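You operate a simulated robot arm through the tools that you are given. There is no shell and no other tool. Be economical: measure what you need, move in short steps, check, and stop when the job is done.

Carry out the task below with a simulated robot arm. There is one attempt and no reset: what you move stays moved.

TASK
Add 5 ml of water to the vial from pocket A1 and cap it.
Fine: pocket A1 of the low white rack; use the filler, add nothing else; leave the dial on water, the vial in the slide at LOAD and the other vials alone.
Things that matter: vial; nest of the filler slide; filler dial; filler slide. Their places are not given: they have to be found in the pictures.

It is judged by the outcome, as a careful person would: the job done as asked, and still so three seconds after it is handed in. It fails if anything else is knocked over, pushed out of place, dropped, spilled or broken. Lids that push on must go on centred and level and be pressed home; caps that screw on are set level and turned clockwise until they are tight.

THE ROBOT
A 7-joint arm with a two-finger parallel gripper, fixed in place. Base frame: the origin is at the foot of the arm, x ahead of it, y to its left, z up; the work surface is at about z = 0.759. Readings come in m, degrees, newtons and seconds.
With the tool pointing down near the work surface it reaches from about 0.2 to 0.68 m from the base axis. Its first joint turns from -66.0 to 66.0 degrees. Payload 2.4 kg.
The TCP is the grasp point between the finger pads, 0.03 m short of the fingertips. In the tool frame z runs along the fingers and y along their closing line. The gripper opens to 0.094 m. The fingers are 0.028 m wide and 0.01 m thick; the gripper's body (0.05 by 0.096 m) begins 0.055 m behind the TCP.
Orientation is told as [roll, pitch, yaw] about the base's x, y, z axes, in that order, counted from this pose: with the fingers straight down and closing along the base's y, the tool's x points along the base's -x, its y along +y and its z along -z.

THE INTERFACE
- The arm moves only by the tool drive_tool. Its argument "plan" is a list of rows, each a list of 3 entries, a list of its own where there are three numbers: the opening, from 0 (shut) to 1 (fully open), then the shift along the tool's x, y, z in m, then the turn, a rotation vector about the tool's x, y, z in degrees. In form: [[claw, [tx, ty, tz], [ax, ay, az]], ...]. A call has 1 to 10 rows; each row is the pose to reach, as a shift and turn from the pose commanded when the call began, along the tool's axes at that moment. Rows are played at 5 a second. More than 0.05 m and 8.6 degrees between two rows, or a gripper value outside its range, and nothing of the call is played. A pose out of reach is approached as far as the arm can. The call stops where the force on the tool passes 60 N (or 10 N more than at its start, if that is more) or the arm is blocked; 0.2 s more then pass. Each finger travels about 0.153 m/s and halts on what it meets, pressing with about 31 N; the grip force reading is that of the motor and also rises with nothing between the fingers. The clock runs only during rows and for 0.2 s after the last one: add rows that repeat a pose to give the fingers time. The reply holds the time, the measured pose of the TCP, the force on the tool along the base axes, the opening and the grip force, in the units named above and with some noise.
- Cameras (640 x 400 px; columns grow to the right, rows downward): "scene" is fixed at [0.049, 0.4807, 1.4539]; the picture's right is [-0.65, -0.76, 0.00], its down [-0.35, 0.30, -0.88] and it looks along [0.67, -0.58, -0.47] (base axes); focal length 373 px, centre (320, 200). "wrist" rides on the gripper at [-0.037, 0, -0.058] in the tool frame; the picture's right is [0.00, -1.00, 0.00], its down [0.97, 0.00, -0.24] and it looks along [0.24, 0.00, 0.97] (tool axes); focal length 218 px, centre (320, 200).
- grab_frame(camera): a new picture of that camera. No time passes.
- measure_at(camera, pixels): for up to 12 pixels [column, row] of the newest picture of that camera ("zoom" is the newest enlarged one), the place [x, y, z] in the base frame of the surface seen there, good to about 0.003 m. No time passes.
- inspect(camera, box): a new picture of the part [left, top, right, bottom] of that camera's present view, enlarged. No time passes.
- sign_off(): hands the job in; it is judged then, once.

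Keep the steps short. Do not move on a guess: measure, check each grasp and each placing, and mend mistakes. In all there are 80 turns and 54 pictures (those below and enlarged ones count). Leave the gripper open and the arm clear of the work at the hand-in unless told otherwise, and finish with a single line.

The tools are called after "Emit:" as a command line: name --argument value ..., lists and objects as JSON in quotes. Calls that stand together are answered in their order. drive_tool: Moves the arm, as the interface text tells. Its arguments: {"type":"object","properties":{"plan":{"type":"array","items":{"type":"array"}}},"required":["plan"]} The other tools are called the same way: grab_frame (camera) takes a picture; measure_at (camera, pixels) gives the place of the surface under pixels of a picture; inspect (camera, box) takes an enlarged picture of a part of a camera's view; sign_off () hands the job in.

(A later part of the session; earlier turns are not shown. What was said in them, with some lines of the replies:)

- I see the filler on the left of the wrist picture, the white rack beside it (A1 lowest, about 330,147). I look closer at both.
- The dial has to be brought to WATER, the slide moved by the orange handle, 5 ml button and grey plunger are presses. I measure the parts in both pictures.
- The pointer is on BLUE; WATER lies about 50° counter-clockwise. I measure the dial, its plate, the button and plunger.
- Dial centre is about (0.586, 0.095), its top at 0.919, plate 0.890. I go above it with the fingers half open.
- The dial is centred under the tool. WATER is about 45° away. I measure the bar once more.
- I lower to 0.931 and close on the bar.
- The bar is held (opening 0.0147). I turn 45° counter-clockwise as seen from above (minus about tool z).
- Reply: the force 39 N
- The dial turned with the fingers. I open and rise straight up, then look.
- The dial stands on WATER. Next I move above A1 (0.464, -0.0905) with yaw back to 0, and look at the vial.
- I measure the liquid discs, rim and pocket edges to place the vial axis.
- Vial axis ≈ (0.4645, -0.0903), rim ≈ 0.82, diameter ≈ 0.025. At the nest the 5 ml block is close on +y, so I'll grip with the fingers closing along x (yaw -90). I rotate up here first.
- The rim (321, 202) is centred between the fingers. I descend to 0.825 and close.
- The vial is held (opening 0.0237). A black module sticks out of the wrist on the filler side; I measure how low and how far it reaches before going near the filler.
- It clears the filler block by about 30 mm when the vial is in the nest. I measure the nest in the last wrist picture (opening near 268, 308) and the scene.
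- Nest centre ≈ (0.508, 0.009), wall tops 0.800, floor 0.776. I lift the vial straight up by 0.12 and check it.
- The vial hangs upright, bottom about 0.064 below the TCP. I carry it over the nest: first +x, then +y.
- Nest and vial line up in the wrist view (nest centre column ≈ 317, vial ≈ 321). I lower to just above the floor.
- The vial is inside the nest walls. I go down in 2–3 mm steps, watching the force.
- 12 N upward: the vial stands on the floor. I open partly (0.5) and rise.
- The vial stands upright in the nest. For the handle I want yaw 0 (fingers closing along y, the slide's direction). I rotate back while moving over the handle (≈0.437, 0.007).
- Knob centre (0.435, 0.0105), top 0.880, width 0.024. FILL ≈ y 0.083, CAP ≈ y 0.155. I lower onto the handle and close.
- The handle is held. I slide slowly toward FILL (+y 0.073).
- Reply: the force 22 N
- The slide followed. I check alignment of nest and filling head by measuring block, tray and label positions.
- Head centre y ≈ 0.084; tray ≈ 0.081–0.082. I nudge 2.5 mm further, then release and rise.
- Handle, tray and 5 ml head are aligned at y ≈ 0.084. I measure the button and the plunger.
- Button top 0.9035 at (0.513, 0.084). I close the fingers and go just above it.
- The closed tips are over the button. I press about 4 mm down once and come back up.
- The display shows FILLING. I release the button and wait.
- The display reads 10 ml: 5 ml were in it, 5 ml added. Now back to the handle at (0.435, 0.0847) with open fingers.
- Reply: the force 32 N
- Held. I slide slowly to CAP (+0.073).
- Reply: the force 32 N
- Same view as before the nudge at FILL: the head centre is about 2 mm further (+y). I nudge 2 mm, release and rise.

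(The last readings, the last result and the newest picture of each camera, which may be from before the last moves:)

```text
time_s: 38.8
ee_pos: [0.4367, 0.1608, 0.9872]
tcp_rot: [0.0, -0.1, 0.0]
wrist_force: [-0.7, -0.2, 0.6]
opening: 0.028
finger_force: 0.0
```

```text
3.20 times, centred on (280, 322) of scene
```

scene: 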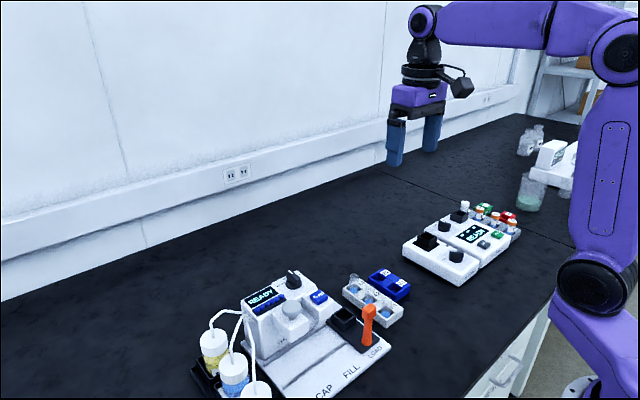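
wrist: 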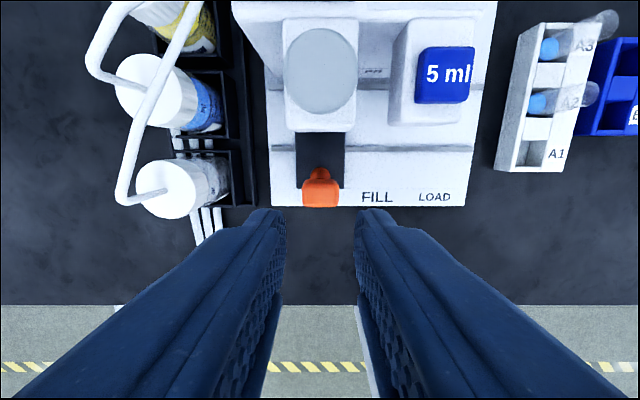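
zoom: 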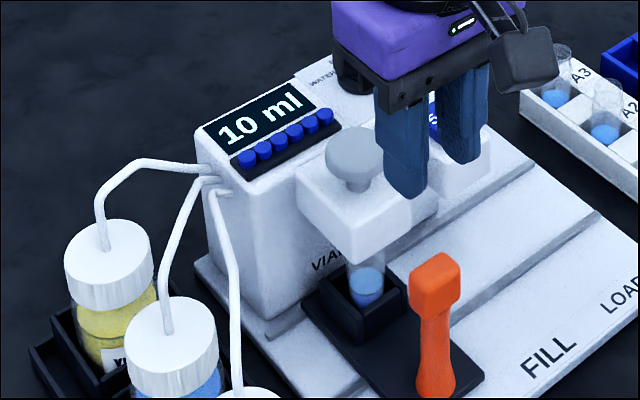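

Plunger centre (0.511, 0.160), top 0.924, and it's in line with the handle. I go above with closed fingers.

Emit:
drive_tool --plan '[[0, [-0.038, 0, -0.01], [0, 0, 0]], [0, [-0.075, 0, -0.01], [0, 0, 0]], [0, [-0.075, 0, 0.01], [0, 0, 0]], [0, [-0.075, 0, 0.027], [0, 0, 0]], [0, [-0.075, 0, 0.027], [0, 0, 0]]]'

Emit:
drive_tool --plan '[[0, [0, 0, 0.004], [0, 0, 0]], [0, [0, 0, 0.008], [0, 0, 0]], [0, [0, 0, 0.011], [0, 0, 0]], [0, [0, 0, 0.014], [0, 0, 0]], [0, [0, 0, 0.017], [0, 0, 0]]]'

Emit:
inspect --camera "scene" --box '[220, 260, 380, 360]'

```text
time_s: 40.0
ee_pos: [0.5127, 0.1604, 0.9617]
tcp_rot: [-0.1, 0.0, 0.0]
wrist_force: [0.9, 0.3, 0.5]
opening: 0.0001
finger_force: 31.2
```

```text
time_s: 41.2
ee_pos: [0.5112, 0.1593, 0.9445]
tcp_rot: [0.0, -0.1, -0.1]
wrist_force: [0.1, -0.4, 4.3]
opening: 0.0
finger_force: 31.0
```

```text
4.00 times, centred on (300, 310) of scene
```

zoom: 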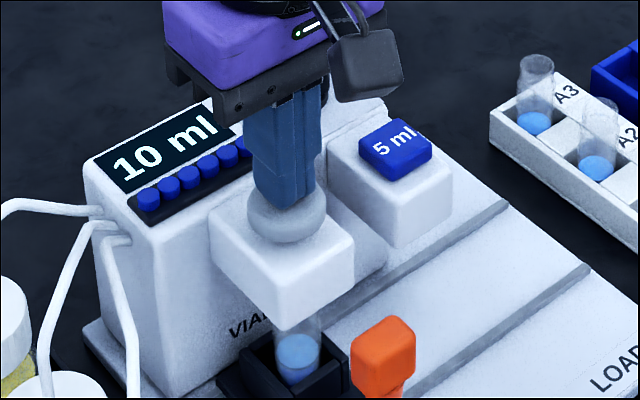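

The plunger is going down with little force (4 N). I press on in small steps.

Emit:
drive_tool --plan '[[0, [0, 0, 0.003], [0, 0, 0]], [0, [0, 0, 0.006], [0, 0, 0]], [0, [0, 0, 0.008], [0, 0, 0]], [0, [0, 0, 0.01], [0, 0, 0]], [0, [0, 0, 0.012], [0, 0, 0]], [0, [0, 0, 0.014], [0, 0, 0]]]'

Emit:
inspect --camera "scene" --box '[220, 260, 380, 360]'

```text
time_s: 42.4
ee_pos: [0.5113, 0.1597, 0.9392]
tcp_rot: [0.1, -0.3, 0.0]
wrist_force: [-13.3, -4.8, 34.0]
opening: 0.0
finger_force: 30.9
stopped in row 5: the force on the tool passed its limit (the readings are from after the stop); the commanded pose is now the measured one
```

```text
4.00 times, centred on (300, 310) of scene
```

zoom: 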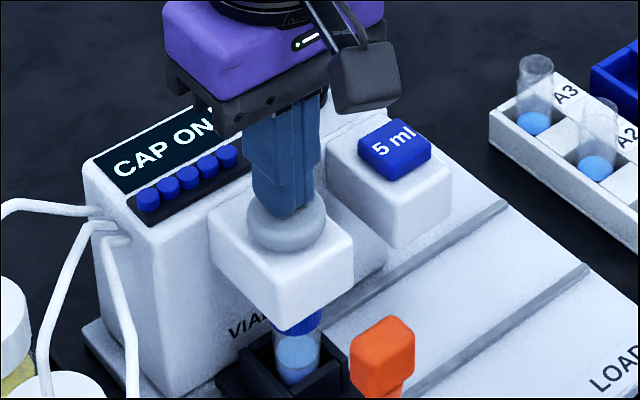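

CAP ON is displayed and the plunger is at its stop. I rise and look at the cap.

Emit:
drive_tool --plan '[[0, [0, 0, -0.015], [0, 0, 0]], [0, [0, 0, -0.035], [0, 0, 0]], [0, [0, 0, -0.055], [0, 0, 0]], [0.3, [0.04, 0, -0.055], [0, 0, 0]], [0.5, [0.076, 0, -0.055], [0, 0, 0]], [0.5, [0.076, 0, -0.055], [0, 0, 0]]]'

Emit:
inspect --camera "scene" --box '[220, 260, 380, 360]'

Emit:
grab_frame --camera "wrist"

Emit:
measure_at --camera "wrist" --pixels '[[320, 190], [320, 197], [310, 193], [330, 193]]'

```text
time_s: 43.8
ee_pos: [0.4357, 0.1588, 0.992]
tcp_rot: [0.1, -0.3, 0.0]
wrist_force: [-0.1, 0.5, 0.0]
opening: 0.0467
finger_force: 0.0
```

```text
4.00 times, centred on (300, 310) of scene
```

zoom: 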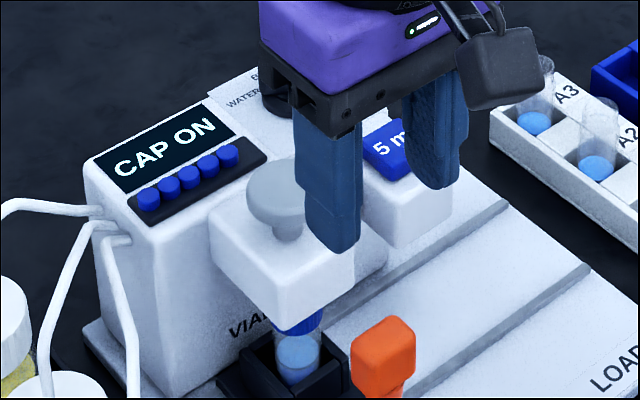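

```text
18 pictures are left
```

wrist: 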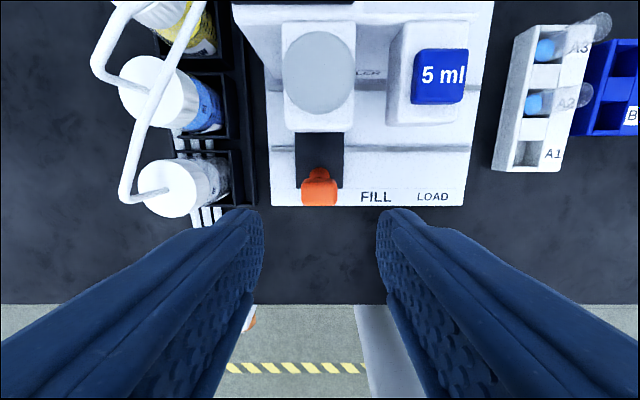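

```text
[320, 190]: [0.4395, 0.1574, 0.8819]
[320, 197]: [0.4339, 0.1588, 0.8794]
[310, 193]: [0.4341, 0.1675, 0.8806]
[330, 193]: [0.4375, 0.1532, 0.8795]
```

A blue cap sits on the vial; the stock lost one cap. I grip the handle (0.435, 0.159) again.

Emit:
drive_tool --plan '[[0.5, [0, 0, 0.04], [0, 0, 0]], [0.5, [0, 0, 0.08], [0, 0, 0]], [0.5, [0, 0, 0.113], [0, 0, 0]], [0.5, [0, 0, 0.113], [0, 0, 0]], [0.15, [0, 0, 0.113], [0, 0, 0]], [0.15, [0, 0, 0.113], [0, 0, 0]], [0.15, [0, 0, 0.113], [0, 0, 0]]]'

Emit:
drive_tool --plan '[[0.15, [0, -0.008, 0], [0, 0, 0]], [0.15, [0, -0.018, 0], [0, 0, 0]], [0.15, [0, -0.03, 0], [0, 0, 0]], [0.15, [0, -0.042, 0], [0, 0, 0]], [0.15, [0, -0.054, 0], [0, 0, 0]], [0.15, [0, -0.066, 0], [0, 0, 0]], [0.15, [0, -0.076, 0], [0, 0, 0]], [0.15, [0, -0.08, 0], [0, 0, 0]]]'

Emit:
inspect --camera "scene" --box '[220, 260, 380, 360]'

```text
time_s: 45.4
ee_pos: [0.4382, 0.1596, 0.8787]
tcp_rot: [0.1, -0.3, 0.1]
wrist_force: [1.6, 1.4, -12.0]
opening: 0.0341
finger_force: 44.9
```

```text
time_s: 47.1
ee_pos: [0.4372, 0.0796, 0.879]
tcp_rot: [0.1, -0.6, 0.0]
wrist_force: [3.8, 1.6, 41.1]
opening: 0.0342
finger_force: 44.5
```

```text
4.00 times, centred on (300, 310) of scene
```

zoom: 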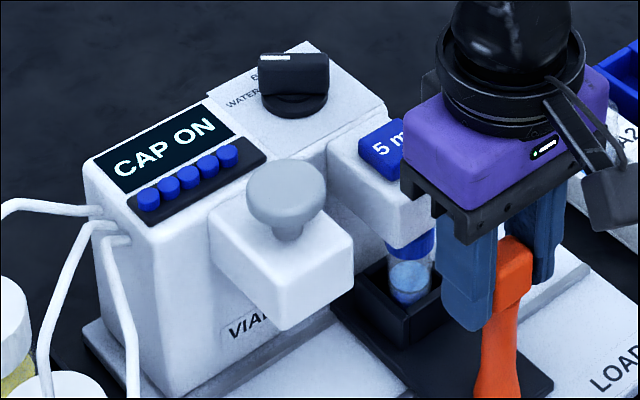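

The capped vial passes below the heads. The vertical force is 41 N, so I ease up 1.5 mm and slide on to LOAD.

Emit:
drive_tool --plan '[[0.15, [0, 0, -0.0015], [0, 0, 0]], [0.15, [0, -0.01, -0.0015], [0, 0, 0]], [0.15, [0, -0.022, -0.0015], [0, 0, 0]], [0.15, [0, -0.034, -0.0015], [0, 0, 0]], [0.15, [0, -0.046, -0.0015], [0, 0, 0]], [0.15, [0, -0.057, -0.0015], [0, 0, 0]], [0.15, [0, -0.065, -0.0015], [0, 0, 0]], [0.15, [0, -0.069, -0.0015], [0, 0, 0]], [0.15, [0, -0.069, -0.0015], [0, 0, 0]]]'

Emit:
inspect --camera "scene" --box '[260, 260, 420, 360]'

```text
time_s: 49.1
ee_pos: [0.438, 0.0096, 0.8781]
tcp_rot: [0.1, -0.2, 0.0]
wrist_force: [10.4, -0.6, -38.6]
opening: 0.034
finger_force: 45.1
```

```text
4.00 times, centred on (340, 310) of scene
```

zoom: 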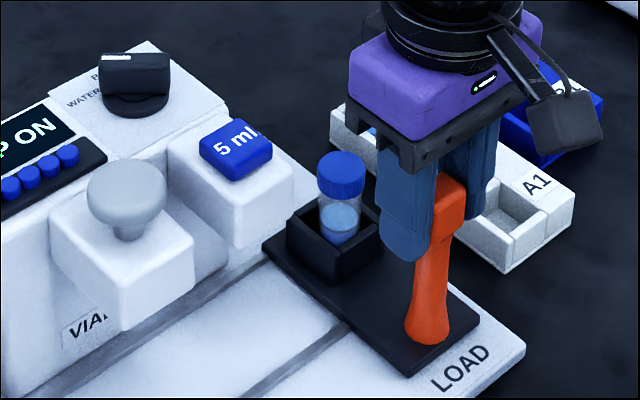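

The slide is back at LOAD. I open, rise and compare with the start.

Emit:
drive_tool --plan '[[0.5, [0, 0, 0], [0, 0, 0]], [0.5, [0, 0, 0], [0, 0, 0]], [0.5, [0, 0, -0.03], [0, 0, 0]], [0.5, [0, 0, -0.07], [0, 0, 0]], [0.5, [0, 0, -0.11], [0, 0, 0]], [0.5, [0, 0, -0.15], [0, 0, 0]], [0.5, [0, 0, -0.19], [0, 0, 0]], [0.5, [0.02, -0.03, -0.22], [0, 0, 0]], [0.5, [0.04, -0.06, -0.25], [0, 0, 0]], [0.5, [0.04, -0.06, -0.25], [0, 0, 0]]]'

Emit:
inspect --camera "scene" --box '[180, 250, 430, 400]'

Emit:
inspect --camera "wrist" --box '[100, 0, 420, 200]'

```text
time_s: 51.4
ee_pos: [0.3947, -0.0512, 1.1288]
tcp_rot: [0.1, -0.2, 0.0]
wrist_force: [-0.6, -0.3, -0.8]
opening: 0.0471
finger_force: 0.0
```

```text
2.56 times, centred on (305, 325) of scene
```

zoom: 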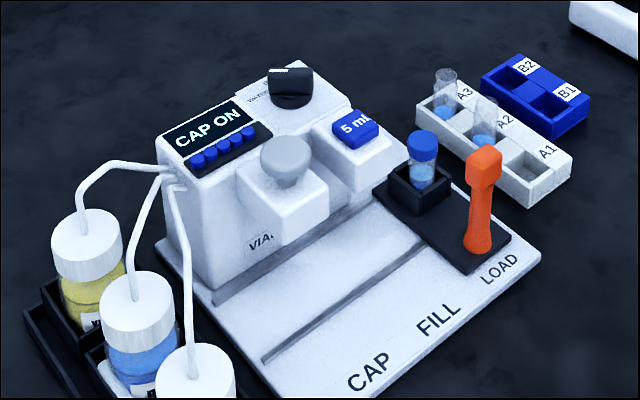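

```text
2.00 times, centred on (260, 100) of wrist
```

zoom: 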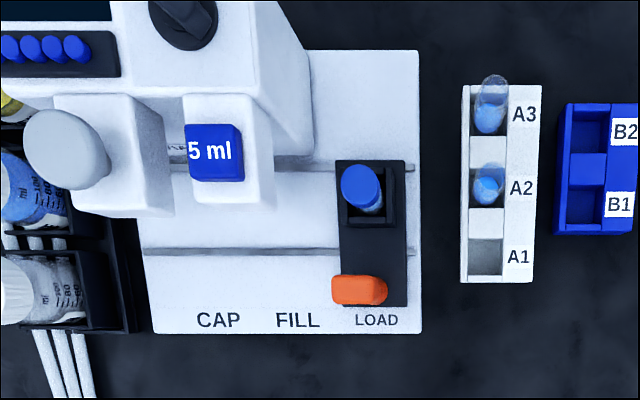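

The slide is where it started (handle at 484, 152, as before), the vial stands capped and level in the nest, the dial is on WATER, nothing else has moved, and the arm is clear with the fingers open. I hand in.

Emit:
sign_off

```text
The job is handed in.
```

The vial from A1 got 5 ml of water (display 10 ml, its own roughly 5 ml included), is capped (display CAP ON) and stands in the slide at LOAD with the dial on WATER.
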